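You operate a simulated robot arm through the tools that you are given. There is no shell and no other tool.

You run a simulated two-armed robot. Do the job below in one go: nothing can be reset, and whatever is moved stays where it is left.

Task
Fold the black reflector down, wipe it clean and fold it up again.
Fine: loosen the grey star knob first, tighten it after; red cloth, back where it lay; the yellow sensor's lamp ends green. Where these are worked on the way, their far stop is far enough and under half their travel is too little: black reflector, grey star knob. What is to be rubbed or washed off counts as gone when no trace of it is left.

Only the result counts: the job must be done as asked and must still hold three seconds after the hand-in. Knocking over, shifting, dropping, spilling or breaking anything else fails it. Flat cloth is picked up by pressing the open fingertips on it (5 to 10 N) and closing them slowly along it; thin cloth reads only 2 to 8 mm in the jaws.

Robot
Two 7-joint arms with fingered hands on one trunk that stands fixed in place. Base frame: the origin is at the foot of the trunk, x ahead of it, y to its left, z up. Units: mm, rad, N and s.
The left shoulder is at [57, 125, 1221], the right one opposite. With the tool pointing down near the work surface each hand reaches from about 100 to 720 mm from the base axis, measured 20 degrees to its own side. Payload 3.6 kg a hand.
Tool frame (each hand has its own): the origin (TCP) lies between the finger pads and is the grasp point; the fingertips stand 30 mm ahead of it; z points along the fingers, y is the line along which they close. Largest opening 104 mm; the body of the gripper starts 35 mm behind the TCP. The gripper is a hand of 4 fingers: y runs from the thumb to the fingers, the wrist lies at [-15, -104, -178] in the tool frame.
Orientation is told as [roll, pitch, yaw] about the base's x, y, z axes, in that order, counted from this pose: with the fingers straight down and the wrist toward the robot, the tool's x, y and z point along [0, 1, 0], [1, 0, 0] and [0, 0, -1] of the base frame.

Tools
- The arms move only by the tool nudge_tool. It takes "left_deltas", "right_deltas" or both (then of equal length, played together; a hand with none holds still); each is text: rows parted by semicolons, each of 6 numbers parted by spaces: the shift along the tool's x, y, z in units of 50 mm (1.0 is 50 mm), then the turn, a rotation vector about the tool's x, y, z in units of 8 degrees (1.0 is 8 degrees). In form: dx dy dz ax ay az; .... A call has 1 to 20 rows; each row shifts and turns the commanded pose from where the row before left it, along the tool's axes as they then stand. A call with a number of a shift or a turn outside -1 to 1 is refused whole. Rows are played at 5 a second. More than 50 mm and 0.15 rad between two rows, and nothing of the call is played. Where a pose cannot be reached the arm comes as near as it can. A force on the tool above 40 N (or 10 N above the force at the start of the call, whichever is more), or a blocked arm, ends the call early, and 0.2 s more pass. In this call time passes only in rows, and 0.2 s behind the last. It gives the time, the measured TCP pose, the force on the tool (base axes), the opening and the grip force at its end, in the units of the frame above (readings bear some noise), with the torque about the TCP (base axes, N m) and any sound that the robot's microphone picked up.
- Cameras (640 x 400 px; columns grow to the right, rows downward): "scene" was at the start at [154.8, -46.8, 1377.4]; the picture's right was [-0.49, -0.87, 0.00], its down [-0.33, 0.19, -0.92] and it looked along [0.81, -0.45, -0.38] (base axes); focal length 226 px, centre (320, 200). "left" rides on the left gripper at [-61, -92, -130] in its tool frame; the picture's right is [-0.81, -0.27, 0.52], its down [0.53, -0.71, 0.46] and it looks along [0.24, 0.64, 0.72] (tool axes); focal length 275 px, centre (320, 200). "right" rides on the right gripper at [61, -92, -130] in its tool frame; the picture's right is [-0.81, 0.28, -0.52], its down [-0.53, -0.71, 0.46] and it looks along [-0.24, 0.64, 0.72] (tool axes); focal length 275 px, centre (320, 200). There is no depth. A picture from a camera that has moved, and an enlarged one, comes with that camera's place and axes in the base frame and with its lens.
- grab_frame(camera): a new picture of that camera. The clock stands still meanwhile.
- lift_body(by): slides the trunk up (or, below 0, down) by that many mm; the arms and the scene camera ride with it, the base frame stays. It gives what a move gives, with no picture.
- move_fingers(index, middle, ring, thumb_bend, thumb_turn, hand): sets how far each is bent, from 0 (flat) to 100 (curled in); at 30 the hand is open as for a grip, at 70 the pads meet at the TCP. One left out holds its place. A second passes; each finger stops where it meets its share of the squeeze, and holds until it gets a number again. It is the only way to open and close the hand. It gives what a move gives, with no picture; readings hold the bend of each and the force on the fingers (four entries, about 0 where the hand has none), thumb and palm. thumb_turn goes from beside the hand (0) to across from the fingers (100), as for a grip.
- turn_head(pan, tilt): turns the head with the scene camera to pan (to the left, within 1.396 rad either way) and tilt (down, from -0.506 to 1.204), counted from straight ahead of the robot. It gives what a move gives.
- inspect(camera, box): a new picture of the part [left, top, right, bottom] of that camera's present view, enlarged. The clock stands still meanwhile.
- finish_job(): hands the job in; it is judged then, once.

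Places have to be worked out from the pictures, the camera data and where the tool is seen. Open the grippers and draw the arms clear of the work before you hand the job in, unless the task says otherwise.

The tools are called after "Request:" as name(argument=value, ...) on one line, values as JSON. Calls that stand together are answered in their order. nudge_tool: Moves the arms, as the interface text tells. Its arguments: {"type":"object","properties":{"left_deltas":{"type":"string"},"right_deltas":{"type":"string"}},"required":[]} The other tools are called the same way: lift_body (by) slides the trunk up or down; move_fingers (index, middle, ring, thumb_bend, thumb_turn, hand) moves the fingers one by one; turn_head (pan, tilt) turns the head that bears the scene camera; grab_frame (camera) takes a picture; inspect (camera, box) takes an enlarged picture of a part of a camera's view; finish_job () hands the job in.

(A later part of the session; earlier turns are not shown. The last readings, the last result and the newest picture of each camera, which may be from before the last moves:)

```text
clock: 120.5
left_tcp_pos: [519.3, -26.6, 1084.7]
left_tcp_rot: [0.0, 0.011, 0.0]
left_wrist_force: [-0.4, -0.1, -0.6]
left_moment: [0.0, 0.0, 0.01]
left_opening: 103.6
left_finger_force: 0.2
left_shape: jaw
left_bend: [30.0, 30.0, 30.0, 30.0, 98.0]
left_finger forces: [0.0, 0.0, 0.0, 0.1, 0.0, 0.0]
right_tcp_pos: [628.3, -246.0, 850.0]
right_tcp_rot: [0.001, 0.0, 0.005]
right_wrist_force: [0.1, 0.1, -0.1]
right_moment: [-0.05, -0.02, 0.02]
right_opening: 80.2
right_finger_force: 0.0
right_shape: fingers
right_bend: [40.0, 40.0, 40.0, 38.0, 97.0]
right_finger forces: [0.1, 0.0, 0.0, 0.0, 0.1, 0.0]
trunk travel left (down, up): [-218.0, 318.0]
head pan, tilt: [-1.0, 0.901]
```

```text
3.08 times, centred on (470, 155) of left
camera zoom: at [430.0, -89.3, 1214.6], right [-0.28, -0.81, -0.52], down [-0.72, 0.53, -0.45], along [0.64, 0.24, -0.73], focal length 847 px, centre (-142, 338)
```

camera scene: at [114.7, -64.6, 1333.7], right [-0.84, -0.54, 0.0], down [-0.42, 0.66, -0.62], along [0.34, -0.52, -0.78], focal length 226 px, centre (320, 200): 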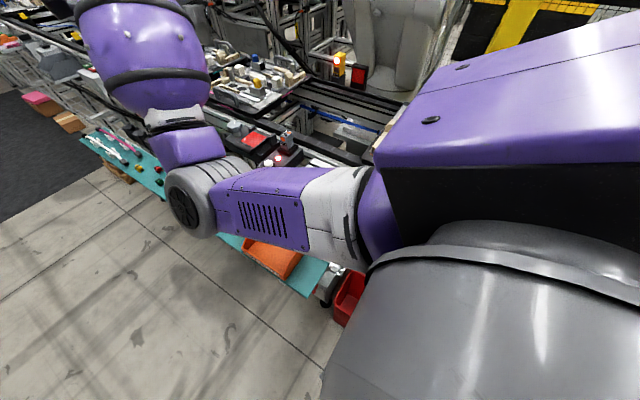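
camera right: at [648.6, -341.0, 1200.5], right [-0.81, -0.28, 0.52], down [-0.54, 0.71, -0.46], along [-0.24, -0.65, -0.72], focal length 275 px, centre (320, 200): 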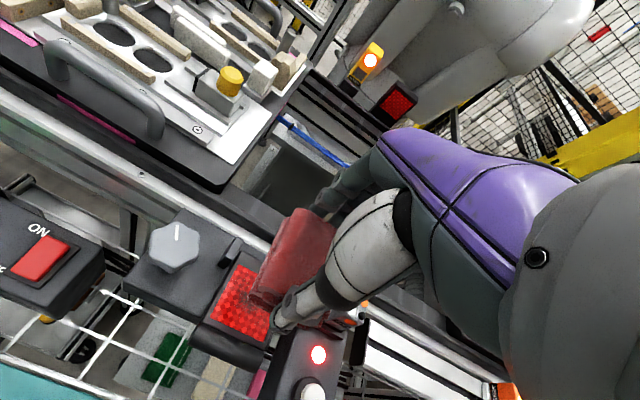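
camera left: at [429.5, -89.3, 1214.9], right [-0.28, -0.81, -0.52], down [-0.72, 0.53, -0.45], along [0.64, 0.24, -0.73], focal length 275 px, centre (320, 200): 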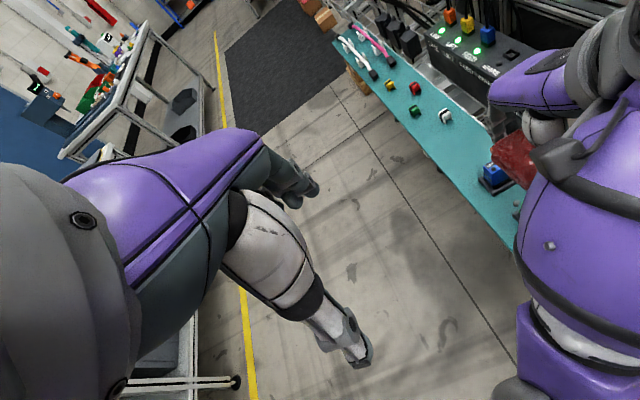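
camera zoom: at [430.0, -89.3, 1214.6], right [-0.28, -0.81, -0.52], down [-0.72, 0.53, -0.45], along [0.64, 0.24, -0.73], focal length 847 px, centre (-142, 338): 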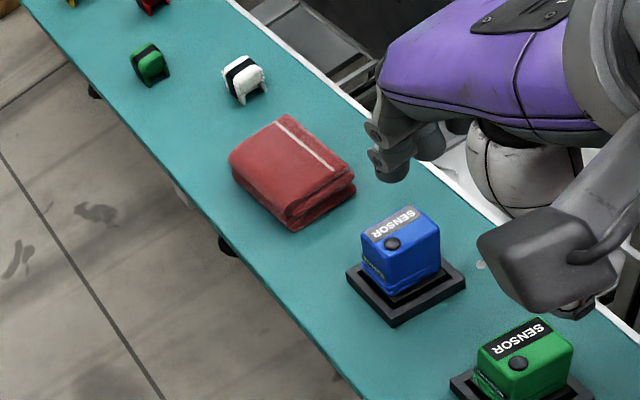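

The cloth is back, within about 5 mm of its original outline and same orientation; the other parts on the shelf are unmoved. Now I raise the trunk again for work at the bracket.

Request:
lift_body(by=80)

Request:
lift_body(by=80)

Request:
lift_body(by=72)

Request:
grab_frame(camera="scene")

Request:
grab_frame(camera="right")

```text
clock: 121.6
left_tcp_pos: [519.9, -27.3, 1163.8]
left_tcp_rot: [0.001, 0.011, 0.001]
left_wrist_force: [-0.1, 0.5, 0.6]
left_moment: [0.01, 0.01, -0.02]
left_opening: 103.8
left_finger_force: 0.1
left_shape: jaw
left_bend: [30.0, 30.0, 30.0, 30.0, 98.0]
left_finger forces: [0.0, 0.0, 0.1, 0.0, 0.1, 0.0]
right_tcp_pos: [627.4, -246.1, 929.6]
right_tcp_rot: [0.0, 0.0, 0.006]
right_wrist_force: [0.5, 0.2, -0.5]
right_moment: [0.01, 0.0, 0.01]
right_opening: 80.2
right_finger_force: 0.0
right_shape: fingers
right_bend: [40.0, 40.0, 40.0, 38.0, 97.0]
right_finger forces: [0.0, 0.0, 0.0, 0.0, 0.0, 0.0]
trunk travel left (down, up): [-298.0, 238.0]
head pan, tilt: [-1.0, 0.901]
```

```text
clock: 122.8
left_tcp_pos: [520.1, -27.8, 1243.9]
left_tcp_rot: [0.0, 0.009, 0.002]
left_wrist_force: [-0.3, 0.1, -0.1]
left_moment: [0.01, 0.0, 0.0]
left_opening: 103.6
left_finger_force: 0.0
left_shape: jaw
left_bend: [30.0, 30.0, 30.0, 30.0, 98.0]
left_finger forces: [0.0, 0.0, 0.1, 0.0, 0.0, 0.0]
right_tcp_pos: [628.7, -245.9, 1010.6]
right_tcp_rot: [0.0, 0.0, 0.005]
right_wrist_force: [-1.6, -0.4, 0.4]
right_moment: [0.01, 0.0, -0.02]
right_opening: 80.5
right_finger_force: 0.0
right_shape: fingers
right_bend: [40.0, 40.0, 40.0, 38.0, 97.0]
right_finger forces: [0.0, 0.0, 0.0, 0.1, 0.1, 0.0]
trunk travel left (down, up): [-378.0, 158.0]
head pan, tilt: [-1.0, 0.901]
```

```text
clock: 123.9
left_tcp_pos: [521.7, -27.4, 1314.5]
left_tcp_rot: [0.0, 0.01, 0.001]
left_wrist_force: [1.0, -0.3, 0.4]
left_moment: [-0.01, 0.02, 0.01]
left_opening: 103.7
left_finger_force: 0.0
left_shape: jaw
left_bend: [30.0, 30.0, 30.0, 30.0, 98.0]
left_finger forces: [0.0, 0.0, 0.0, 0.0, 0.0, 0.0]
right_tcp_pos: [628.7, -246.9, 1081.6]
right_tcp_rot: [0.001, 0.0, 0.004]
right_wrist_force: [0.4, 0.4, -0.9]
right_moment: [0.01, 0.02, 0.01]
right_opening: 80.4
right_finger_force: 0.1
right_shape: fingers
right_bend: [40.0, 40.0, 40.0, 38.0, 97.0]
right_finger forces: [0.0, 0.0, 0.0, 0.1, 0.0, 0.0]
trunk travel left (down, up): [-450.0, 86.0]
head pan, tilt: [-1.0, 0.901]
```

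```text
taken
camera scene: at [115.2, -64.8, 1333.5], right [-0.84, -0.54, 0.0], down [-0.42, 0.66, -0.62], along [0.34, -0.52, -0.78], focal length 226 px, centre (320, 200)
```

scene: 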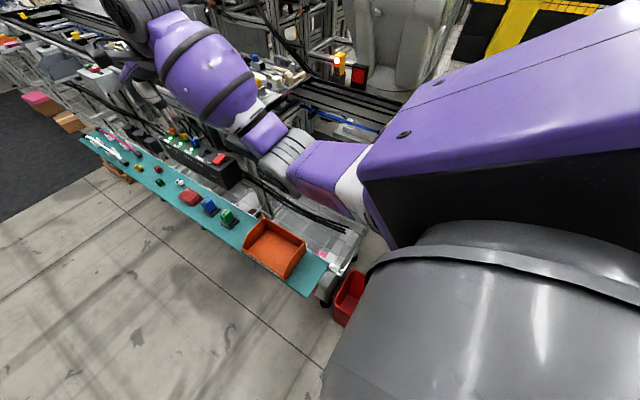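

```text
taken
camera right: at [536.8, -185.7, 1212.6], right [0.28, -0.81, 0.52], down [-0.71, -0.54, -0.45], along [0.64, -0.24, -0.73], focal length 275 px, centre (320, 200)
```

right: 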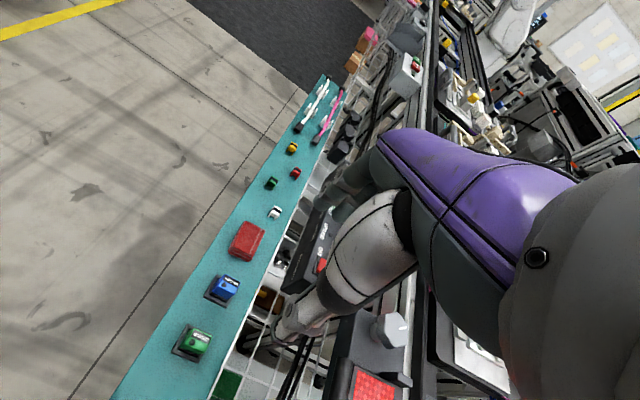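

The scene camera is back where it took the original cloth picture. I take the same crop to compare the cloth's place precisely.

Request:
inspect(camera="scene", box=[170, 160, 270, 240])

Request:
inspect(camera="scene", box=[210, 90, 310, 170])

```text
5.00 times, centred on (220, 200) of scene
camera zoom: at [115.2, -64.8, 1333.5], right [-0.84, -0.54, 0.0], down [-0.42, 0.66, -0.62], along [0.34, -0.52, -0.78], focal length 1127 px, centre (820, 200)
```

zoom: 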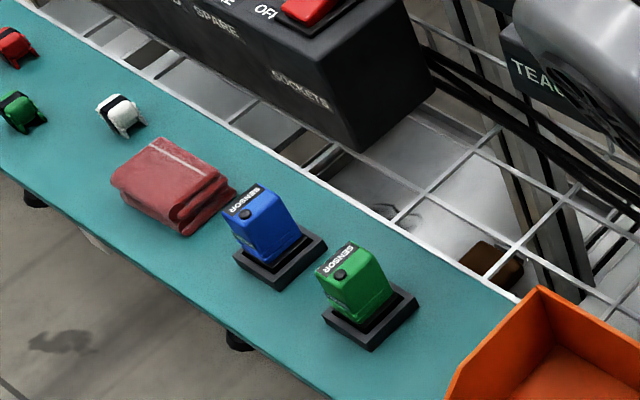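

```text
5.00 times, centred on (260, 130) of scene
camera zoom: at [115.2, -64.8, 1333.5], right [-0.84, -0.54, 0.0], down [-0.42, 0.66, -0.62], along [0.34, -0.52, -0.78], focal length 1127 px, centre (620, 550)
```

zoom: 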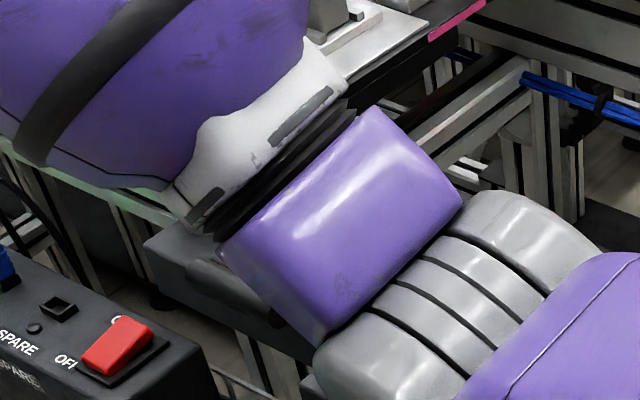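

The cloth is within about 4 mm of where it lay. For folding up, I plan a 45° tilted grip (thumb under/front of the handle, fingers above), coming from the free side. First I turn the hand to yaw -90° here.

Request:
nudge_tool(right_deltas="0 -0.4 -0.4 0 0 0;0 -0.4 -0.4 0 0 0;0 0 0 0 0 0.9375;0 0 0 0 0 0.9375;0 0 0 0 0 0.9375;0 0 0 0 0 0.9375;0 0 0 0 0 0.9375;0 0 0 0 0 0.9375;0 0 0 0 0 0.9375;0 0 0 0 0 0.9375;0 0 0 0 0 0.9375;0 0 0 0 0 0.9375;0 0 0 0 0 0.9375;0 0 0 0 0 0.9375;0 0 0 0 0 0")

Request:
grab_frame(camera="scene")

```text
clock: 127.1
left_tcp_pos: [520.6, -28.1, 1316.9]
left_tcp_rot: [0.002, 0.012, 0.0]
left_wrist_force: [0.0, 0.7, -0.1]
left_moment: [-0.05, -0.02, -0.02]
left_opening: 103.6
left_finger_force: 0.0
left_shape: jaw
left_bend: [30.0, 30.0, 30.0, 30.0, 98.0]
left_finger forces: [0.0, 0.1, 0.1, 0.0, 0.1, 0.0]
right_tcp_pos: [588.4, -247.6, 1124.0]
right_tcp_rot: [-0.001, 0.0, -1.568]
right_wrist_force: [-0.3, 0.2, 0.1]
right_moment: [0.0, 0.0, 0.0]
right_opening: 80.4
right_finger_force: 0.1
right_shape: fingers
right_bend: [40.0, 40.0, 40.0, 38.0, 97.0]
right_finger forces: [0.1, 0.0, 0.0, 0.0, 0.1, 0.1]
trunk travel left (down, up): [-450.0, 86.0]
head pan, tilt: [-1.0, 0.901]
```

```text
taken
camera scene: at [114.6, -65.0, 1333.7], right [-0.84, -0.54, 0.0], down [-0.42, 0.66, -0.62], along [0.34, -0.52, -0.78], focal length 226 px, centre (320, 200)
```

scene: 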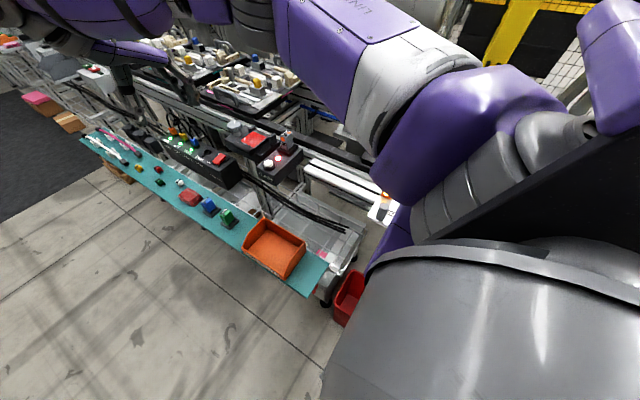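

Elbow is high and clear. I move the left hand 20 cm further left for room, bring the right hand toward [586, -330, 1050], then tilt it.

Request:
nudge_tool(left_deltas="0.9 0 0 0 0 0;0.9 0 0 0 0 0;0.9 0 0 0 0 0;0.9 0 0 0 0 0;0 0 0 0 0 0", right_deltas="-0.01 0.41 0.37 0 0 0;-0.01 0.41 0.37 0 0 0;-0.01 0.41 0.37 0 0 0;-0.01 0.41 0.37 0 0 0;0 0 0 0 0 0")

Request:
nudge_tool(right_deltas="0 0 0 -0.9 0 0;0 0 0 -0.9 0 0;0 0 0 -0.9 0 0;0 0 0 -0.9 0 0;0 0 0 -0.9 0 0;0 0 0 -0.9 0 0;0 0 0 0 0 0")

Request:
grab_frame(camera="right")

Request:
grab_frame(camera="scene")

```text
clock: 128.3
left_tcp_pos: [520.2, 154.1, 1316.6]
left_tcp_rot: [0.001, 0.008, -0.001]
left_wrist_force: [-0.1, 0.3, -1.6]
left_moment: [0.03, -0.02, 0.04]
left_opening: 103.7
left_finger_force: 0.0
left_shape: jaw
left_bend: [30.0, 30.0, 30.0, 30.0, 98.0]
left_finger forces: [0.0, 0.0, 0.0, 0.0, 0.0, 0.1]
right_tcp_pos: [586.1, -330.2, 1049.9]
right_tcp_rot: [-0.001, -0.001, -1.566]
right_wrist_force: [-0.1, 0.0, 0.3]
right_moment: [-0.03, 0.01, 0.0]
right_opening: 80.2
right_finger_force: 0.0
right_shape: fingers
right_bend: [40.0, 40.0, 40.0, 38.0, 97.0]
right_finger forces: [0.0, 0.1, 0.0, 0.1, 0.1, 0.0]
trunk travel left (down, up): [-450.0, 86.0]
head pan, tilt: [-1.0, 0.901]
```

```text
clock: 129.9
left_tcp_pos: [521.9, 153.5, 1317.1]
left_tcp_rot: [0.002, 0.009, 0.0]
left_wrist_force: [0.4, 0.1, -0.2]
left_moment: [-0.04, 0.03, 0.02]
left_opening: 103.9
left_finger_force: 0.0
left_shape: jaw
left_bend: [30.0, 30.0, 30.0, 30.0, 98.0]
left_finger forces: [0.0, 0.1, 0.0, 0.0, 0.0, 0.0]
right_tcp_pos: [586.5, -329.0, 1048.8]
right_tcp_rot: [0.001, -0.756, -1.566]
right_wrist_force: [0.5, 0.2, -0.8]
right_moment: [0.04, 0.01, -0.04]
right_opening: 80.5
right_finger_force: 0.1
right_shape: fingers
right_bend: [40.0, 40.0, 40.0, 38.0, 97.0]
right_finger forces: [0.0, 0.1, 0.0, 0.0, 0.0, 0.1]
trunk travel left (down, up): [-450.0, 86.0]
head pan, tilt: [-1.0, 0.901]
```

```text
taken
camera right: at [647.0, -172.5, 1081.6], right [-0.81, 0.15, 0.56], down [-0.53, 0.2, -0.82], along [-0.24, -0.97, -0.09], focal length 275 px, centre (320, 200)
```

right: 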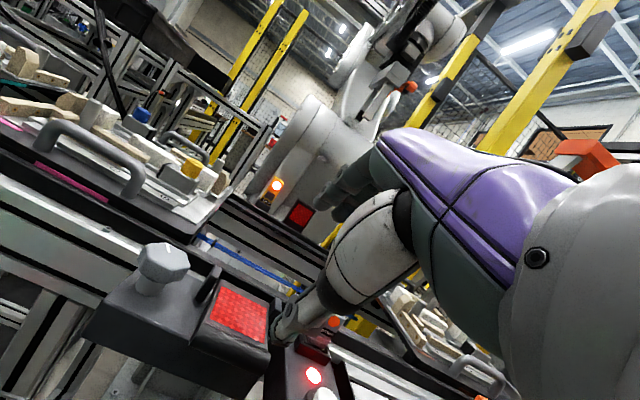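

```text
taken
camera scene: at [114.5, -65.1, 1333.7], right [-0.84, -0.54, 0.0], down [-0.42, 0.66, -0.62], along [0.34, -0.52, -0.78], focal length 226 px, centre (320, 200)
```

scene: 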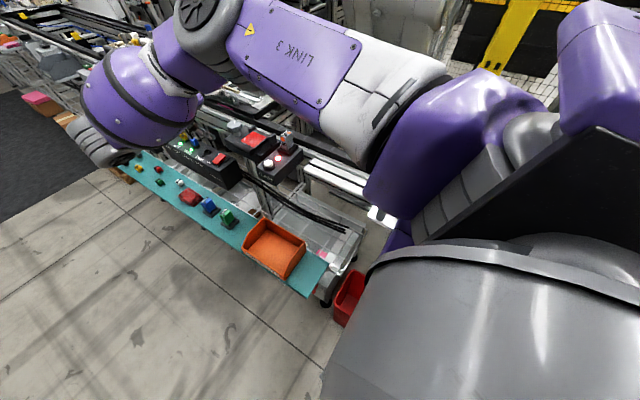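

The tilt works and both views are good. I zoom on the bracket to measure the folded handle's position from this frontal view.

Request:
inspect(camera="right", box=[90, 230, 330, 400])

Request:
inspect(camera="scene", box=[210, 100, 310, 180])

```text
2.35 times, centred on (210, 315) of right
camera zoom: at [647.0, -172.5, 1081.6], right [-0.81, 0.15, 0.56], down [-0.53, 0.2, -0.82], along [-0.24, -0.97, -0.09], focal length 648 px, centre (579, -71)
```

zoom: 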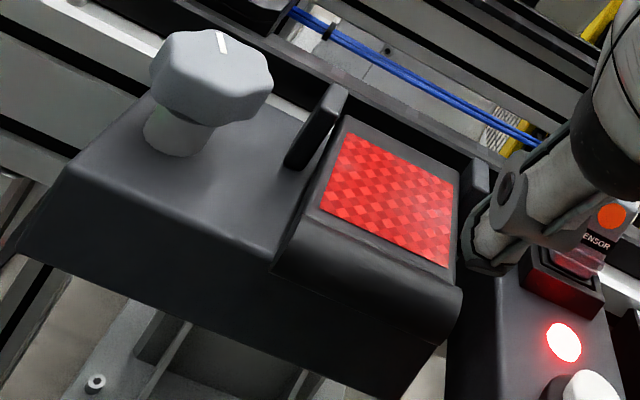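

```text
5.00 times, centred on (260, 140) of scene
camera zoom: at [114.5, -65.1, 1333.7], right [-0.84, -0.54, 0.0], down [-0.42, 0.66, -0.62], along [0.34, -0.52, -0.78], focal length 1127 px, centre (620, 500)
```

zoom: 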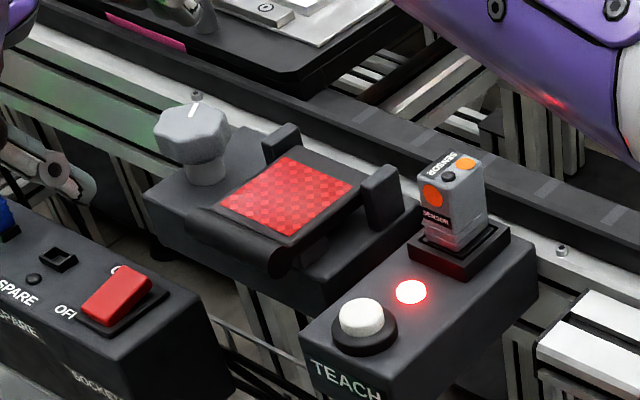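

The folded handle's axis is at about y -383, z 915 (x 551–616). I set the fingers/thumb for caging it and approach along the tilted finger direction, stopping short.

Request:
move_fingers(hand="right", index=45, middle=45, ring=45, thumb_bend=42)

Request:
nudge_tool(right_deltas="-0.02 -0.52 0.55 0 0 0;-0.02 -0.52 0.55 0 0 0;0 0 0.4 0 0 0;0 0 0.3 0 0 0;0 0 0 0 0 0")

Request:
inspect(camera="right", box=[150, 150, 400, 350])

Request:
inspect(camera="scene", box=[200, 90, 320, 190])

```text
clock: 130.9
left_tcp_pos: [521.5, 153.8, 1317.2]
left_tcp_rot: [0.0, 0.01, 0.0]
left_wrist_force: [0.1, -0.1, 0.5]
left_moment: [-0.02, -0.01, 0.03]
left_opening: 103.6
left_finger_force: 0.1
left_shape: jaw
left_bend: [30.0, 30.0, 30.0, 30.0, 98.0]
left_finger forces: [0.0, 0.1, 0.0, 0.0, 0.0, 0.0]
right_tcp_pos: [586.8, -329.3, 1048.5]
right_tcp_rot: [-0.002, -0.755, -1.566]
right_wrist_force: [0.0, -0.5, 0.8]
right_moment: [0.02, -0.02, -0.03]
right_opening: 69.5
right_finger_force: 0.1
right_shape: fingers
right_bend: [45.0, 45.0, 45.0, 42.0, 97.0]
right_finger forces: [0.0, 0.0, 0.0, 0.0, 0.0, 0.0]
trunk travel left (down, up): [-450.0, 86.0]
head pan, tilt: [-1.0, 0.901]
```

```text
clock: 132.1
left_tcp_pos: [521.5, 154.2, 1318.2]
left_tcp_rot: [0.0, 0.009, 0.001]
left_wrist_force: [0.7, -0.3, -0.2]
left_moment: [0.02, 0.0, 0.02]
left_opening: 104.0
left_finger_force: 0.0
left_shape: jaw
left_bend: [30.0, 30.0, 30.0, 30.0, 98.0]
left_finger forces: [0.0, 0.1, 0.0, 0.0, 0.0, 0.0]
right_tcp_pos: [584.3, -353.9, 948.5]
right_tcp_rot: [0.0, -0.755, -1.565]
right_wrist_force: [0.6, 0.6, 0.2]
right_moment: [0.01, -0.01, -0.04]
right_opening: 69.4
right_finger_force: 0.1
right_shape: fingers
right_bend: [45.0, 45.0, 45.0, 42.0, 97.0]
right_finger forces: [0.1, 0.0, 0.0, 0.1, 0.0, 0.0]
trunk travel left (down, up): [-450.0, 86.0]
head pan, tilt: [-1.0, 0.901]
```

```text
2.00 times, centred on (275, 250) of right
camera zoom: at [644.9, -197.6, 981.2], right [-0.81, 0.15, 0.57], down [-0.53, 0.2, -0.82], along [-0.24, -0.97, -0.09], focal length 551 px, centre (410, 100)
```

zoom: 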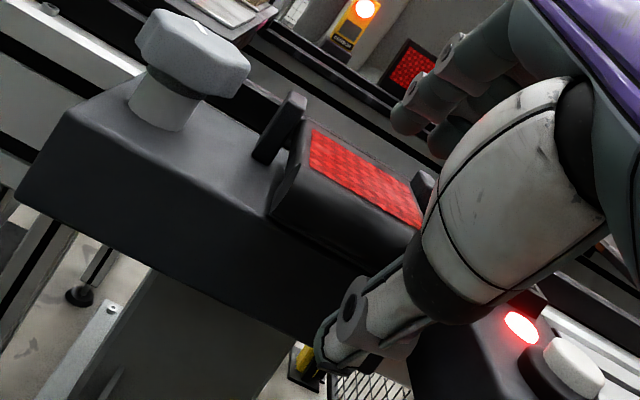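

```text
4.00 times, centred on (260, 140) of scene
camera zoom: at [114.6, -64.7, 1333.7], right [-0.84, -0.54, 0.0], down [-0.42, 0.66, -0.62], along [0.34, -0.52, -0.78], focal length 902 px, centre (560, 440)
```

zoom: 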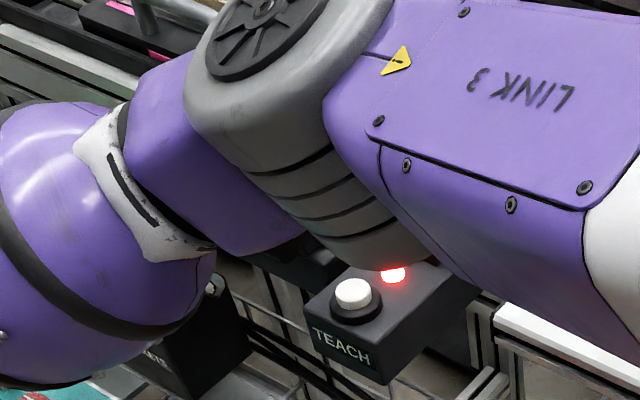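

Everything is aligned: fingers above the plate, thumb in front of and below the handle. I advance the last 24 mm slowly.

Request:
nudge_tool(right_deltas="0 -0.02 0.16 0 0 0;0 -0.01 0.16 0 0 0;0 0 0.16 0 0 0")

Request:
inspect(camera="right", box=[150, 120, 400, 320])

```text
clock: 132.9
left_tcp_pos: [522.6, 154.6, 1317.9]
left_tcp_rot: [0.003, 0.01, 0.001]
left_wrist_force: [0.5, -0.2, 0.1]
left_moment: [0.01, -0.02, 0.02]
left_opening: 103.7
left_finger_force: 0.0
left_shape: jaw
left_bend: [30.0, 30.0, 30.0, 30.0, 98.0]
left_finger forces: [0.0, 0.0, 0.1, 0.1, 0.0, 0.0]
right_tcp_pos: [584.1, -369.0, 929.0]
right_tcp_rot: [-0.003, -0.754, -1.565]
right_wrist_force: [-0.1, 0.5, 0.1]
right_moment: [0.01, -0.01, -0.01]
right_opening: 69.2
right_finger_force: 0.1
right_shape: fingers
right_bend: [45.0, 45.0, 45.0, 42.0, 97.0]
right_finger forces: [0.0, 0.0, 0.0, 0.0, 0.0, 0.1]
trunk travel left (down, up): [-450.0, 86.0]
head pan, tilt: [-1.0, 0.901]
```

```text
2.00 times, centred on (275, 220) of right
camera zoom: at [644.9, -212.4, 961.5], right [-0.81, 0.15, 0.57], down [-0.53, 0.21, -0.82], along [-0.24, -0.97, -0.09], focal length 551 px, centre (410, 160)
```

zoom: 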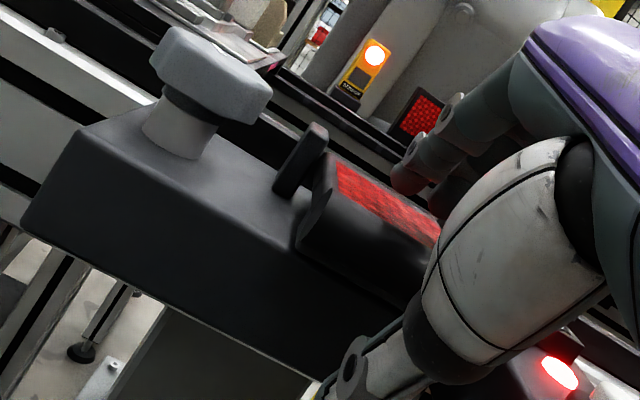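

No contact; the handle should be 20 mm ahead of the TCP, centred. I close only the thumb up against the handle's front underside.

Request:
move_fingers(hand="right", thumb_bend=64)

Request:
inspect(camera="right", box=[150, 120, 400, 320])

```text
clock: 133.9
left_tcp_pos: [521.2, 154.7, 1318.0]
left_tcp_rot: [0.0, 0.011, 0.002]
left_wrist_force: [0.3, 0.0, -0.1]
left_moment: [0.0, -0.03, -0.01]
left_opening: 103.6
left_finger_force: 0.0
left_shape: jaw
left_bend: [30.0, 30.0, 30.0, 30.0, 98.0]
left_finger forces: [0.0, 0.0, 0.1, 0.1, 0.0, 0.0]
right_tcp_pos: [585.5, -367.9, 929.4]
right_tcp_rot: [-0.001, -0.755, -1.566]
right_wrist_force: [-0.4, 0.8, -0.8]
right_moment: [0.0, 0.07, 0.01]
right_opening: 42.3
right_finger_force: 0.2
right_shape: fingers
right_bend: [45.0, 45.0, 45.0, 63.0, 97.0]
right_finger forces: [0.0, 0.1, 0.0, 0.1, 0.8, 0.0]
trunk travel left (down, up): [-450.0, 86.0]
head pan, tilt: [-1.0, 0.901]
```

```text
2.00 times, centred on (275, 220) of right
camera zoom: at [644.9, -212.4, 961.8], right [-0.81, 0.15, 0.57], down [-0.53, 0.21, -0.82], along [-0.24, -0.97, -0.09], focal length 551 px, centre (410, 160)
```

zoom: 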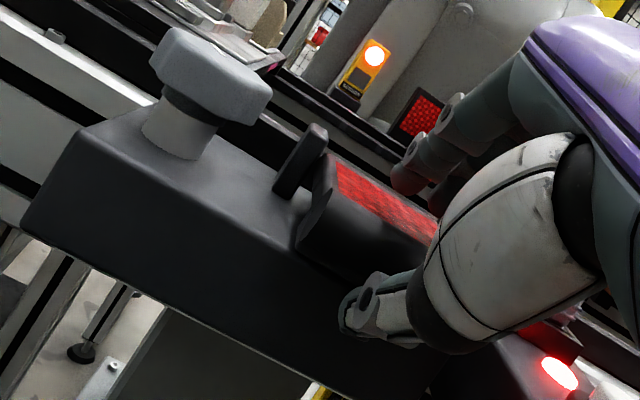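

The thumb touches the handle (0.8 N). I start lifting along the arc, turning the hand gradually upright, and check after the first 30°.

Request:
nudge_tool(right_deltas="0 0.187 -0.13 0.45 0 0;0 0.187 -0.13 0.45 0 0;0 0.205 -0.108 0.45 0 0;0 0.205 -0.108 0.45 0 0")

Request:
inspect(camera="right", box=[150, 120, 400, 320])

```text
clock: 134.9
left_tcp_pos: [521.8, 153.8, 1317.2]
left_tcp_rot: [0.0, 0.007, 0.0]
left_wrist_force: [-0.3, 0.0, -0.4]
left_moment: [0.06, -0.01, 0.0]
left_opening: 103.6
left_finger_force: 0.0
left_shape: jaw
left_bend: [30.0, 30.0, 30.0, 30.0, 98.0]
left_finger forces: [0.0, 0.0, 0.0, 0.0, 0.0, 0.0]
right_tcp_pos: [583.4, -384.8, 973.5]
right_tcp_rot: [0.001, -0.504, -1.564]
right_wrist_force: [-0.5, 1.2, -0.9]
right_moment: [0.0, 0.01, -0.01]
right_opening: 43.3
right_finger_force: 0.9
right_shape: fingers
right_bend: [45.0, 45.0, 45.0, 62.0, 97.0]
right_finger forces: [0.1, 0.0, 0.0, 0.0, 1.3, 0.0]
trunk travel left (down, up): [-450.0, 86.0]
head pan, tilt: [-1.0, 0.901]
```

```text
2.00 times, centred on (275, 220) of right
camera zoom: at [644.5, -240.9, 1043.6], right [-0.81, 0.0, 0.59], down [-0.53, 0.4, -0.74], along [-0.24, -0.92, -0.32], focal length 551 px, centre (410, 160)
```

zoom: 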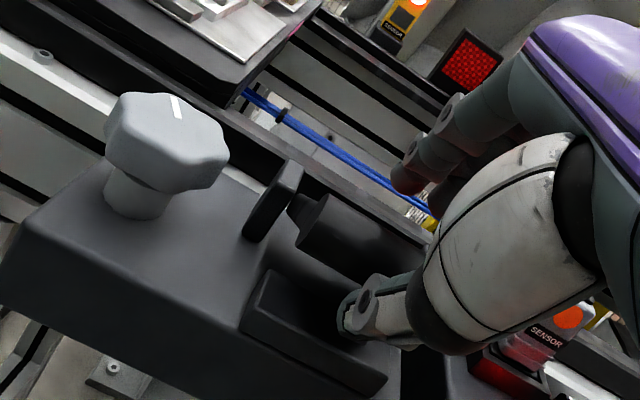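

The reflector is coming up with about 1 N on the thumb. I continue along the arc through the next 45°.

Request:
nudge_tool(right_deltas="0 0.218 -0.082 0.45 0 0;0 0.218 -0.082 0.45 0 0;0 0.228 -0.056 0.45 0 0;0 0.228 -0.056 0.45 0 0;0 0.233 -0.028 0.45 0 0;0 0.233 -0.028 0.45 0 0")

Request:
inspect(camera="right", box=[150, 120, 400, 320])

```text
clock: 136.3
left_tcp_pos: [520.1, 153.7, 1318.0]
left_tcp_rot: [-0.001, 0.01, -0.001]
left_wrist_force: [-0.3, -0.6, -1.0]
left_moment: [0.01, -0.02, -0.02]
left_opening: 103.9
left_finger_force: 0.1
left_shape: jaw
left_bend: [30.0, 30.0, 30.0, 30.0, 98.0]
left_finger forces: [0.1, 0.1, 0.0, 0.0, 0.0, 0.1]
right_tcp_pos: [584.8, -441.7, 1010.4]
right_tcp_rot: [0.0, -0.126, -1.565]
right_wrist_force: [-0.6, 0.6, 0.6]
right_moment: [0.02, 0.03, 0.01]
right_opening: 42.6
right_finger_force: 0.1
right_shape: fingers
right_bend: [45.0, 45.0, 45.0, 63.0, 97.0]
right_finger forces: [0.0, 0.1, 0.0, 0.1, 0.8, 0.1]
trunk travel left (down, up): [-450.0, 86.0]
head pan, tilt: [-1.0, 0.901]
```

```text
2.00 times, centred on (275, 220) of right
camera zoom: at [645.2, -333.7, 1127.9], right [-0.81, -0.21, 0.55], down [-0.54, 0.65, -0.54], along [-0.24, -0.73, -0.64], focal length 551 px, centre (410, 160)
```

zoom: 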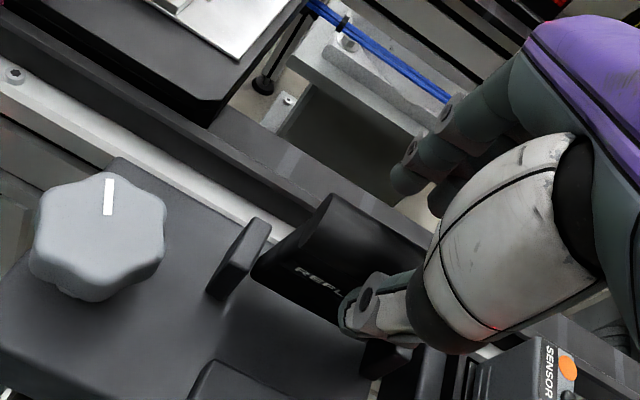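

It is nearly upright, the REFLECTOR label is visible again. I do the last 15° and then press gently toward the upright stop.

Request:
nudge_tool(right_deltas="0 0.235 0 0.45 0 0;0 0.235 0 0.45 0 0;0 0.06 0 0 0 0")

Request:
inspect(camera="right", box=[150, 120, 400, 320])

```text
clock: 137.1
left_tcp_pos: [521.0, 154.6, 1317.2]
left_tcp_rot: [0.0, 0.009, 0.0]
left_wrist_force: [0.6, 0.0, -0.3]
left_moment: [0.02, -0.03, 0.02]
left_opening: 103.5
left_finger_force: 0.1
left_shape: jaw
left_bend: [30.0, 30.0, 30.0, 30.0, 98.0]
left_finger forces: [0.0, 0.1, 0.1, 0.1, 0.1, 0.1]
right_tcp_pos: [585.4, -466.3, 1010.9]
right_tcp_rot: [0.0, 0.0, -1.564]
right_wrist_force: [-0.2, 2.4, 0.4]
right_moment: [0.08, 0.04, 0.02]
right_opening: 42.8
right_finger_force: 0.7
right_shape: fingers
right_bend: [45.0, 45.0, 45.0, 63.0, 98.0]
right_finger forces: [0.0, 0.0, 0.0, 0.0, 1.3, 0.0]
trunk travel left (down, up): [-450.0, 86.0]
head pan, tilt: [-1.0, 0.901]
```

```text
2.00 times, centred on (275, 220) of right
camera zoom: at [646.1, -375.1, 1142.3], right [-0.81, -0.28, 0.52], down [-0.54, 0.71, -0.46], along [-0.24, -0.65, -0.72], focal length 551 px, centre (410, 160)
```

zoom: 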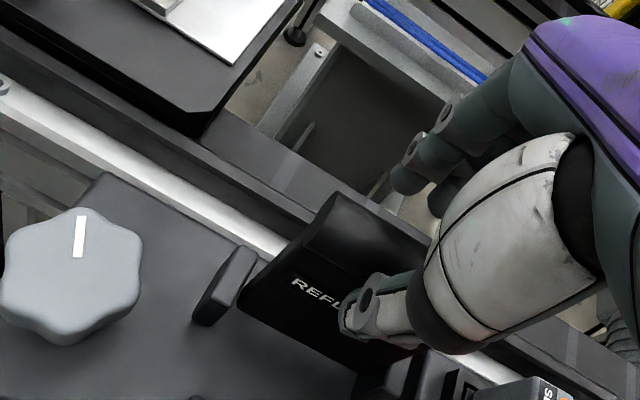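

Reaction is rising (2.4 N). I push a few more millimetres in small steps to confirm the upright stop.

Request:
nudge_tool(right_deltas="0 0.05 0 0 0 0;0 0.05 0 0 0 0")

```text
clock: 137.7
left_tcp_pos: [521.0, 155.2, 1316.6]
left_tcp_rot: [0.0, 0.009, 0.0]
left_wrist_force: [0.1, -0.2, 0.0]
left_moment: [0.01, 0.0, -0.01]
left_opening: 103.7
left_finger_force: 0.0
left_shape: jaw
left_bend: [30.0, 30.0, 30.0, 30.0, 98.0]
left_finger forces: [0.1, 0.0, 0.0, 0.0, 0.0, 0.0]
right_tcp_pos: [586.6, -472.0, 1011.7]
right_tcp_rot: [0.0, 0.0, -1.565]
right_wrist_force: [0.1, 4.5, 0.5]
right_moment: [0.12, -0.01, -0.01]
right_opening: 46.4
right_finger_force: 1.4
right_shape: fingers
right_bend: [45.0, 45.0, 45.0, 61.0, 97.0]
right_finger forces: [0.0, 0.0, 0.0, 0.0, 3.7, 0.0]
trunk travel left (down, up): [-450.0, 86.0]
head pan, tilt: [-1.0, 0.901]
```

The thumb is yielding while the reflector stays, so it is at its upright stop. I push one last bit to confirm, then back away to look.

Request:
nudge_tool(right_deltas="0 0.05 0 0 0 0;0 0.03 0 0 0 0")

Request:
inspect(camera="right", box=[150, 120, 400, 320])

```text
clock: 138.3
left_tcp_pos: [519.7, 155.2, 1317.1]
left_tcp_rot: [-0.001, 0.008, 0.0]
left_wrist_force: [-0.8, -0.1, 0.6]
left_moment: [-0.05, -0.01, 0.03]
left_opening: 103.6
left_finger_force: 0.0
left_shape: jaw
left_bend: [30.0, 30.0, 30.0, 30.0, 98.0]
left_finger forces: [0.1, 0.0, 0.0, 0.1, 0.0, 0.0]
right_tcp_pos: [585.1, -475.4, 1011.6]
right_tcp_rot: [-0.001, -0.001, -1.565]
right_wrist_force: [0.4, 6.7, 1.1]
right_moment: [0.17, -0.01, 0.04]
right_opening: 50.5
right_finger_force: 3.5
right_shape: fingers
right_bend: [45.0, 45.0, 45.0, 58.0, 97.0]
right_finger forces: [0.0, 0.0, 0.0, 0.0, 6.3, 0.1]
trunk travel left (down, up): [-450.0, 86.0]
head pan, tilt: [-1.0, 0.901]
```

```text
2.00 times, centred on (275, 220) of right
camera zoom: at [646.5, -383.8, 1142.9], right [-0.81, -0.28, 0.52], down [-0.54, 0.71, -0.46], along [-0.24, -0.65, -0.72], focal length 551 px, centre (410, 160)
```

zoom: 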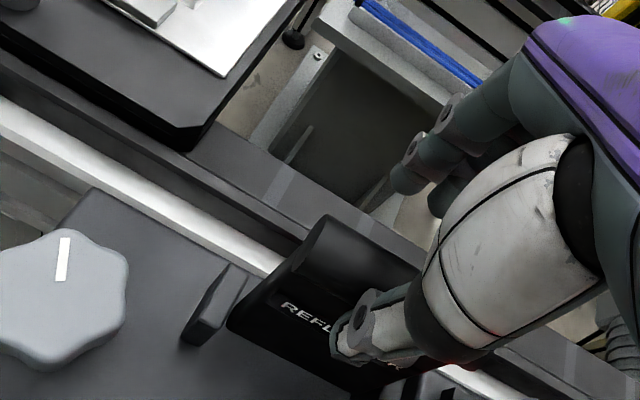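

The upright stop is confirmed (thumb yields at 6 N). I open the thumb, recentre and raise the hand clear of the reflector.

Request:
move_fingers(hand="right", thumb_bend=42)

Request:
nudge_tool(right_deltas="0 -0.16 -0.1 0 0 0;0 0 -0.5 0 0 0;0 0 -0.7 0 0 0;0 0 -0.7 0 0 0;0 0 0 0 0 0")

Request:
grab_frame(camera="right")

Request:
inspect(camera="scene", box=[190, 40, 370, 180])

```text
clock: 139.3
left_tcp_pos: [519.7, 154.9, 1317.3]
left_tcp_rot: [0.002, 0.011, 0.0]
left_wrist_force: [0.6, 0.2, -0.1]
left_moment: [0.05, 0.01, 0.0]
left_opening: 103.7
left_finger_force: 0.0
left_shape: jaw
left_bend: [30.0, 30.0, 30.0, 30.0, 98.0]
left_finger forces: [0.0, 0.1, 0.0, 0.0, 0.0, 0.0]
right_tcp_pos: [584.8, -477.1, 1011.3]
right_tcp_rot: [0.001, -0.002, -1.566]
right_wrist_force: [0.1, -0.4, 0.6]
right_moment: [-0.01, -0.01, 0.02]
right_opening: 68.8
right_finger_force: 0.0
right_shape: fingers
right_bend: [45.0, 45.0, 45.0, 42.0, 97.0]
right_finger forces: [0.1, 0.1, 0.0, 0.0, 0.0, 0.0]
trunk travel left (down, up): [-450.0, 86.0]
head pan, tilt: [-1.0, 0.901]
```

```text
clock: 140.5
left_tcp_pos: [523.7, 154.4, 1316.0]
left_tcp_rot: [0.0, 0.011, -0.001]
left_wrist_force: [0.2, 0.2, 0.0]
left_moment: [-0.01, -0.01, 0.01]
left_opening: 103.6
left_finger_force: 0.1
left_shape: jaw
left_bend: [30.0, 30.0, 30.0, 30.0, 98.0]
left_finger forces: [0.1, 0.0, 0.0, 0.1, 0.0, 0.1]
right_tcp_pos: [584.8, -468.1, 1110.4]
right_tcp_rot: [-0.001, 0.0, -1.565]
right_wrist_force: [0.2, -0.2, 1.0]
right_moment: [-0.02, 0.03, -0.01]
right_opening: 68.7
right_finger_force: 0.0
right_shape: fingers
right_bend: [45.0, 45.0, 45.0, 42.0, 97.0]
right_finger forces: [0.0, 0.0, 0.0, 0.0, 0.0, 0.0]
trunk travel left (down, up): [-450.0, 86.0]
head pan, tilt: [-1.0, 0.901]
```

```text
taken
camera right: at [645.6, -375.5, 1242.9], right [-0.81, -0.28, 0.52], down [-0.54, 0.71, -0.45], along [-0.24, -0.65, -0.72], focal length 275 px, centre (320, 200)
```

right: 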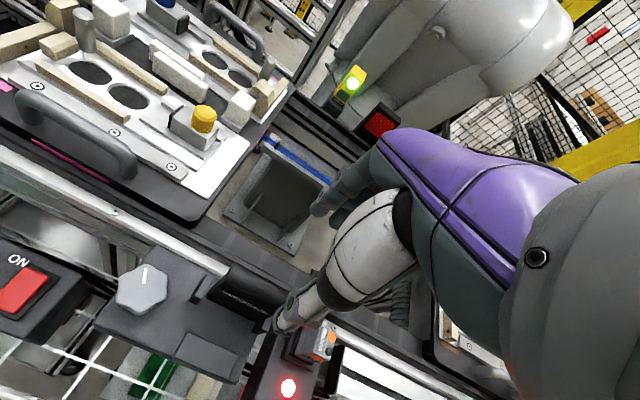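

```text
2.86 times, centred on (280, 110) of scene
camera zoom: at [115.3, -64.8, 1333.6], right [-0.84, -0.54, 0.0], down [-0.42, 0.66, -0.62], along [0.34, -0.52, -0.78], focal length 644 px, centre (434, 457)
```

zoom: 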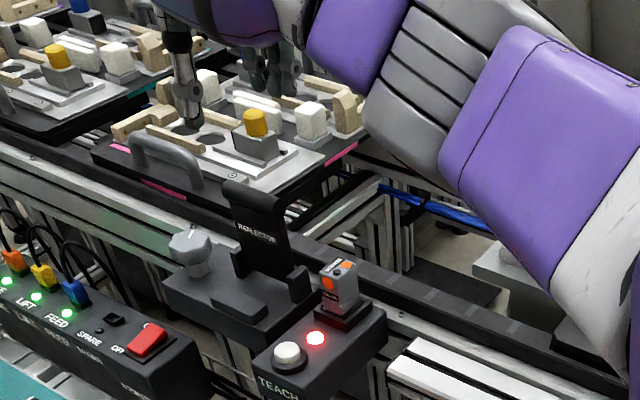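

The reflector stands upright and the yellow sensor's lamp has turned green. Next I tighten the knob: rotate the hand to yaw 0 at this safe height and move above the knob.

Request:
nudge_tool(right_deltas="0 0 0 0 0 -0.935;0 0 0 0 0 -0.935;0 0 0 0 0 -0.935;0 0 0 0 0 -0.935;0 0 0 0 0 -0.935;0 0 0 0 0 -0.935;0 0 0 0 0 -0.935;0 0 0 0 0 -0.935;0 0 0 0 0 -0.935;0 0 0 0 0 -0.935;0 0 0 0 0 -0.935;0 0 0 0 0 -0.935;0.19 0.6 0 0 0 0;0.19 0.6 0 0 0 0;0.19 0.58 0 0 0 0;0 0 0 0 0 0")

Request:
grab_frame(camera="right")

Request:
inspect(camera="scene", box=[190, 40, 370, 180])

```text
clock: 143.9
left_tcp_pos: [521.7, 154.3, 1317.8]
left_tcp_rot: [0.0, 0.01, 0.0]
left_wrist_force: [-0.1, 0.3, 0.6]
left_moment: [0.01, 0.01, 0.01]
left_opening: 103.9
left_finger_force: 0.1
left_shape: jaw
left_bend: [30.0, 30.0, 30.0, 30.0, 98.0]
left_finger forces: [0.0, 0.1, 0.0, 0.0, 0.0, 0.0]
right_tcp_pos: [673.1, -442.1, 1112.6]
right_tcp_rot: [-0.002, 0.001, 0.002]
right_wrist_force: [-0.6, 0.2, -0.2]
right_moment: [0.01, 0.0, 0.02]
right_opening: 68.9
right_finger_force: 0.0
right_shape: fingers
right_bend: [45.0, 45.0, 45.0, 42.0, 97.0]
right_finger forces: [0.0, 0.0, 0.0, 0.1, 0.0, 0.0]
trunk travel left (down, up): [-450.0, 86.0]
head pan, tilt: [-1.0, 0.901]
```

```text
taken
camera right: at [580.6, -380.4, 1243.7], right [0.28, -0.81, 0.52], down [-0.71, -0.53, -0.46], along [0.65, -0.24, -0.72], focal length 275 px, centre (320, 200)
```

right: 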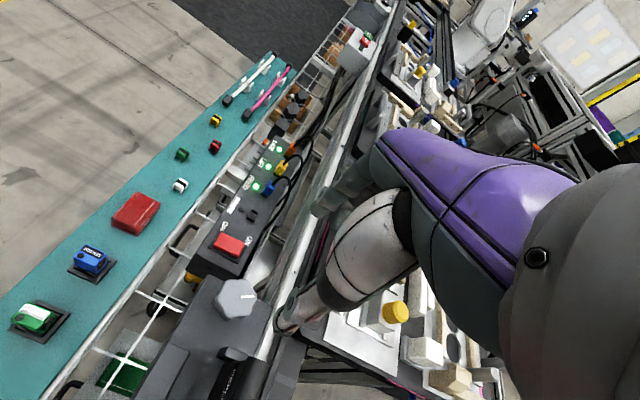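

```text
2.86 times, centred on (280, 110) of scene
camera zoom: at [114.2, -65.3, 1333.7], right [-0.84, -0.54, 0.0], down [-0.42, 0.66, -0.62], along [0.34, -0.52, -0.78], focal length 644 px, centre (434, 457)
```

zoom: 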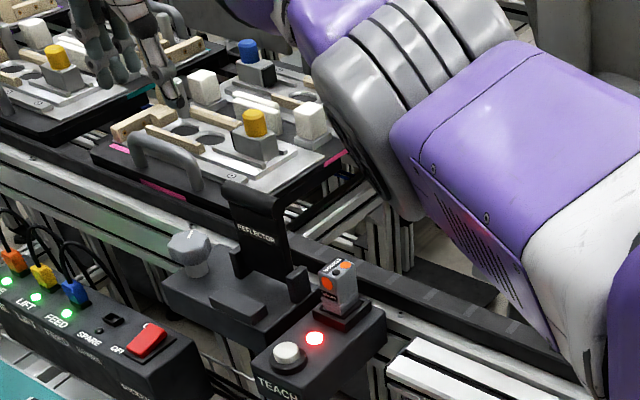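

Now above the knob at yaw 0. I set a 60 mm opening and descend to just above the knob, then check alignment.

Request:
move_fingers(hand="right", index=47, middle=47, ring=47, thumb_bend=47)

Request:
nudge_tool(right_deltas="0.05 0.02 0.7 0 0 0;0 0 0.7 0 0 0;0 0 0.7 0 0 0;0 0 0.3 0 0 0;0 0 0 0 0 0")

Request:
inspect(camera="right", box=[180, 150, 400, 370])

Request:
inspect(camera="scene", box=[200, 60, 320, 160])

```text
clock: 144.9
left_tcp_pos: [521.3, 154.6, 1317.8]
left_tcp_rot: [-0.002, 0.011, 0.0]
left_wrist_force: [-0.8, 0.2, 1.2]
left_moment: [0.02, 0.03, -0.01]
left_opening: 103.8
left_finger_force: 0.1
left_shape: jaw
left_bend: [30.0, 30.0, 30.0, 30.0, 98.0]
left_finger forces: [0.1, 0.0, 0.0, 0.0, 0.0, 0.0]
right_tcp_pos: [673.9, -441.7, 1113.1]
right_tcp_rot: [-0.002, 0.0, 0.0]
right_wrist_force: [-0.1, -0.4, 0.3]
right_moment: [-0.03, 0.02, -0.02]
right_opening: 60.6
right_finger_force: 0.0
right_shape: fingers
right_bend: [47.0, 47.0, 47.0, 47.0, 97.0]
right_finger forces: [0.1, 0.0, 0.0, 0.0, 0.0, 0.1]
trunk travel left (down, up): [-450.0, 86.0]
head pan, tilt: [-1.0, 0.901]
```

```text
clock: 146.1
left_tcp_pos: [521.1, 153.8, 1316.7]
left_tcp_rot: [0.001, 0.008, -0.001]
left_wrist_force: [0.1, 0.1, 0.4]
left_moment: [-0.04, -0.03, -0.02]
left_opening: 103.3
left_finger_force: 0.1
left_shape: jaw
left_bend: [30.0, 30.0, 30.0, 30.0, 98.0]
left_finger forces: [0.0, 0.1, 0.0, 0.1, 0.0, 0.0]
right_tcp_pos: [674.1, -438.8, 992.8]
right_tcp_rot: [0.0, 0.0, 0.0]
right_wrist_force: [-0.2, 0.5, -0.4]
right_moment: [0.0, 0.02, -0.01]
right_opening: 60.2
right_finger_force: 0.2
right_shape: fingers
right_bend: [47.0, 47.0, 47.0, 47.0, 97.0]
right_finger forces: [0.0, 0.0, 0.1, 0.0, 0.0, 0.0]
trunk travel left (down, up): [-450.0, 86.0]
head pan, tilt: [-1.0, 0.901]
```

```text
1.82 times, centred on (290, 260) of right
camera zoom: at [582.2, -376.5, 1122.6], right [0.28, -0.81, 0.52], down [-0.71, -0.53, -0.46], along [0.64, -0.24, -0.72], focal length 500 px, centre (374, 91)
```

zoom: 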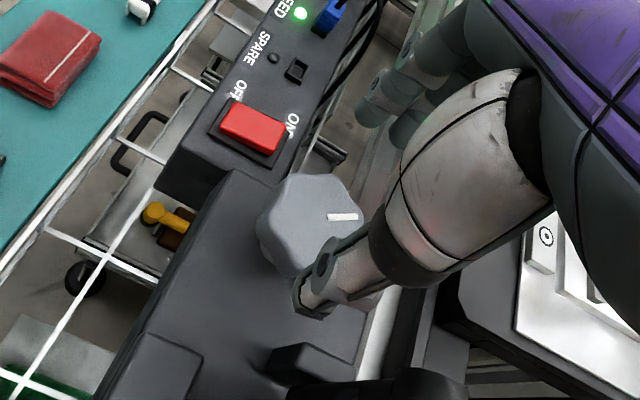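

```text
4.00 times, centred on (260, 110) of scene
camera zoom: at [114.7, -64.8, 1333.7], right [-0.84, -0.54, 0.0], down [-0.42, 0.66, -0.62], along [0.34, -0.52, -0.78], focal length 902 px, centre (560, 560)
```

zoom: 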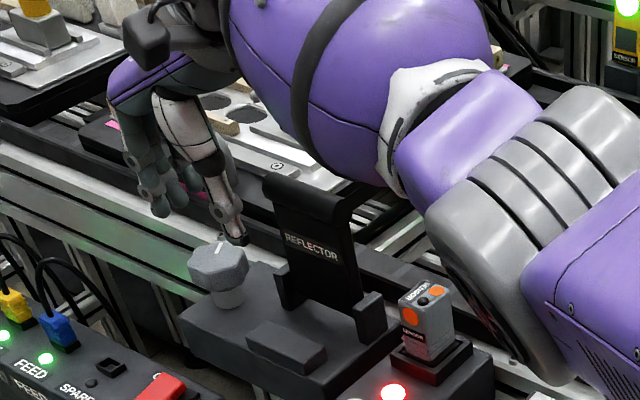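

The lamp is green, the knob is right below the TCP. I descend to grip height.

Request:
nudge_tool(right_deltas="0 0 0.4 0 0 0;0 0 0.3 0 0 0;0 0 0.2 0 0 0;0 0 0.07 0 0 0;0 0 0 0 0 0")

Request:
move_fingers(hand="right", index=70, middle=70, ring=62, thumb_bend=70)

Request:
inspect(camera="right", box=[180, 150, 400, 370])

Request:
inspect(camera="scene", box=[200, 60, 320, 160])

```text
clock: 147.3
left_tcp_pos: [521.6, 152.5, 1317.4]
left_tcp_rot: [-0.001, 0.011, 0.0]
left_wrist_force: [-0.3, 0.3, 0.3]
left_moment: [0.02, -0.02, 0.02]
left_opening: 103.7
left_finger_force: 0.1
left_shape: jaw
left_bend: [30.0, 30.0, 30.0, 30.0, 98.0]
left_finger forces: [0.0, 0.1, 0.0, 0.0, 0.0, 0.0]
right_tcp_pos: [676.4, -437.0, 944.0]
right_tcp_rot: [-0.001, 0.001, 0.0]
right_wrist_force: [1.1, 0.6, 0.0]
right_moment: [-0.04, 0.01, 0.01]
right_opening: 60.6
right_finger_force: 0.0
right_shape: fingers
right_bend: [47.0, 47.0, 47.0, 47.0, 97.0]
right_finger forces: [0.0, 0.1, 0.0, 0.1, 0.0, 0.1]
trunk travel left (down, up): [-450.0, 86.0]
head pan, tilt: [-1.0, 0.901]
```

```text
clock: 148.3
left_tcp_pos: [522.0, 154.0, 1317.4]
left_tcp_rot: [0.001, 0.01, -0.001]
left_wrist_force: [0.2, -0.3, 0.2]
left_moment: [0.03, 0.0, 0.01]
left_opening: 103.9
left_finger_force: 0.1
left_shape: jaw
left_bend: [30.0, 30.0, 30.0, 30.0, 98.0]
left_finger forces: [0.0, 0.0, 0.1, 0.0, 0.0, 0.0]
right_tcp_pos: [676.1, -437.8, 944.1]
right_tcp_rot: [0.0, 0.0, 0.0]
right_wrist_force: [4.9, -2.3, 0.9]
right_moment: [-0.06, -0.17, 0.03]
right_opening: 34.1
right_finger_force: 13.4
right_shape: fingers
right_bend: [59.0, 62.0, 62.0, 58.0, 97.0]
right_finger forces: [7.9, 7.6, 0.1, 0.1, 10.8, 0.0]
trunk travel left (down, up): [-450.0, 86.0]
head pan, tilt: [-1.0, 0.901]
```

```text
1.82 times, centred on (290, 260) of right
camera zoom: at [584.2, -376.5, 1074.4], right [0.28, -0.81, 0.52], down [-0.71, -0.53, -0.46], along [0.65, -0.24, -0.72], focal length 500 px, centre (374, 91)
```

zoom: 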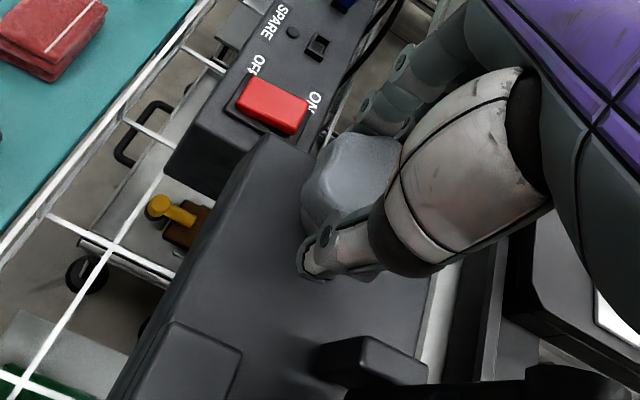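

```text
4.00 times, centred on (260, 110) of scene
camera zoom: at [115.3, -65.1, 1333.6], right [-0.84, -0.54, 0.0], down [-0.42, 0.66, -0.62], along [0.34, -0.52, -0.78], focal length 902 px, centre (560, 560)
```

zoom: 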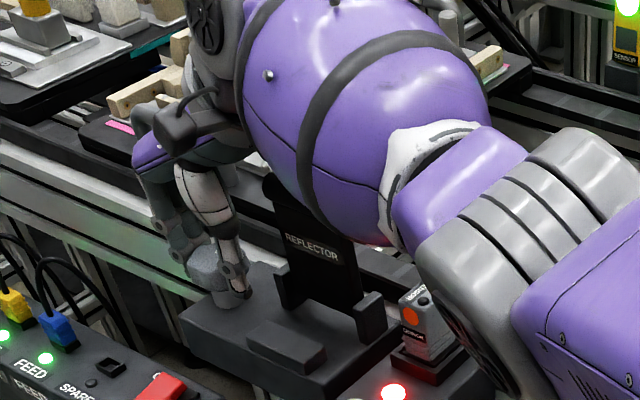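

The grip on the knob is good. I turn clockwise (tightening) in steps, watching the torque.

Request:
nudge_tool(right_deltas="0 0 0 0 0 0.5;0 0 0 0 0 0.5;0 0 0 0 0 0.5;0 0 0 0 0 0.5")

Request:
inspect(camera="right", box=[180, 150, 400, 370])

```text
clock: 149.3
left_tcp_pos: [522.3, 153.4, 1317.3]
left_tcp_rot: [0.002, 0.01, 0.001]
left_wrist_force: [-0.1, 0.1, 0.1]
left_moment: [0.02, 0.0, -0.01]
left_opening: 103.7
left_finger_force: 0.2
left_shape: jaw
left_bend: [30.0, 30.0, 30.0, 30.0, 98.0]
left_finger forces: [0.1, 0.0, 0.0, 0.1, 0.1, 0.1]
right_tcp_pos: [676.8, -437.7, 942.9]
right_tcp_rot: [0.003, 0.001, -0.281]
right_wrist_force: [3.4, -5.2, 1.4]
right_moment: [-0.12, -0.09, 0.05]
right_opening: 33.9
right_finger_force: 13.9
right_shape: fingers
right_bend: [59.0, 62.0, 62.0, 58.0, 97.0]
right_finger forces: [7.4, 8.3, 0.0, 0.1, 11.5, 0.1]
trunk travel left (down, up): [-450.0, 86.0]
head pan, tilt: [-1.0, 0.901]
```

```text
1.82 times, centred on (290, 260) of right
camera zoom: at [604.7, -353.9, 1074.2], right [0.04, -0.85, 0.52], down [-0.83, -0.32, -0.46], along [0.55, -0.41, -0.72], focal length 500 px, centre (374, 91)
```

zoom: 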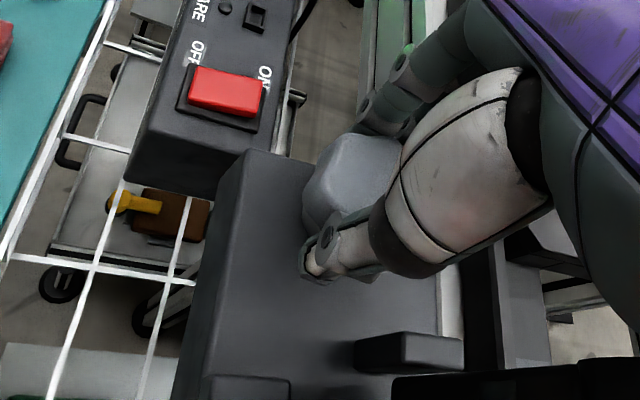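

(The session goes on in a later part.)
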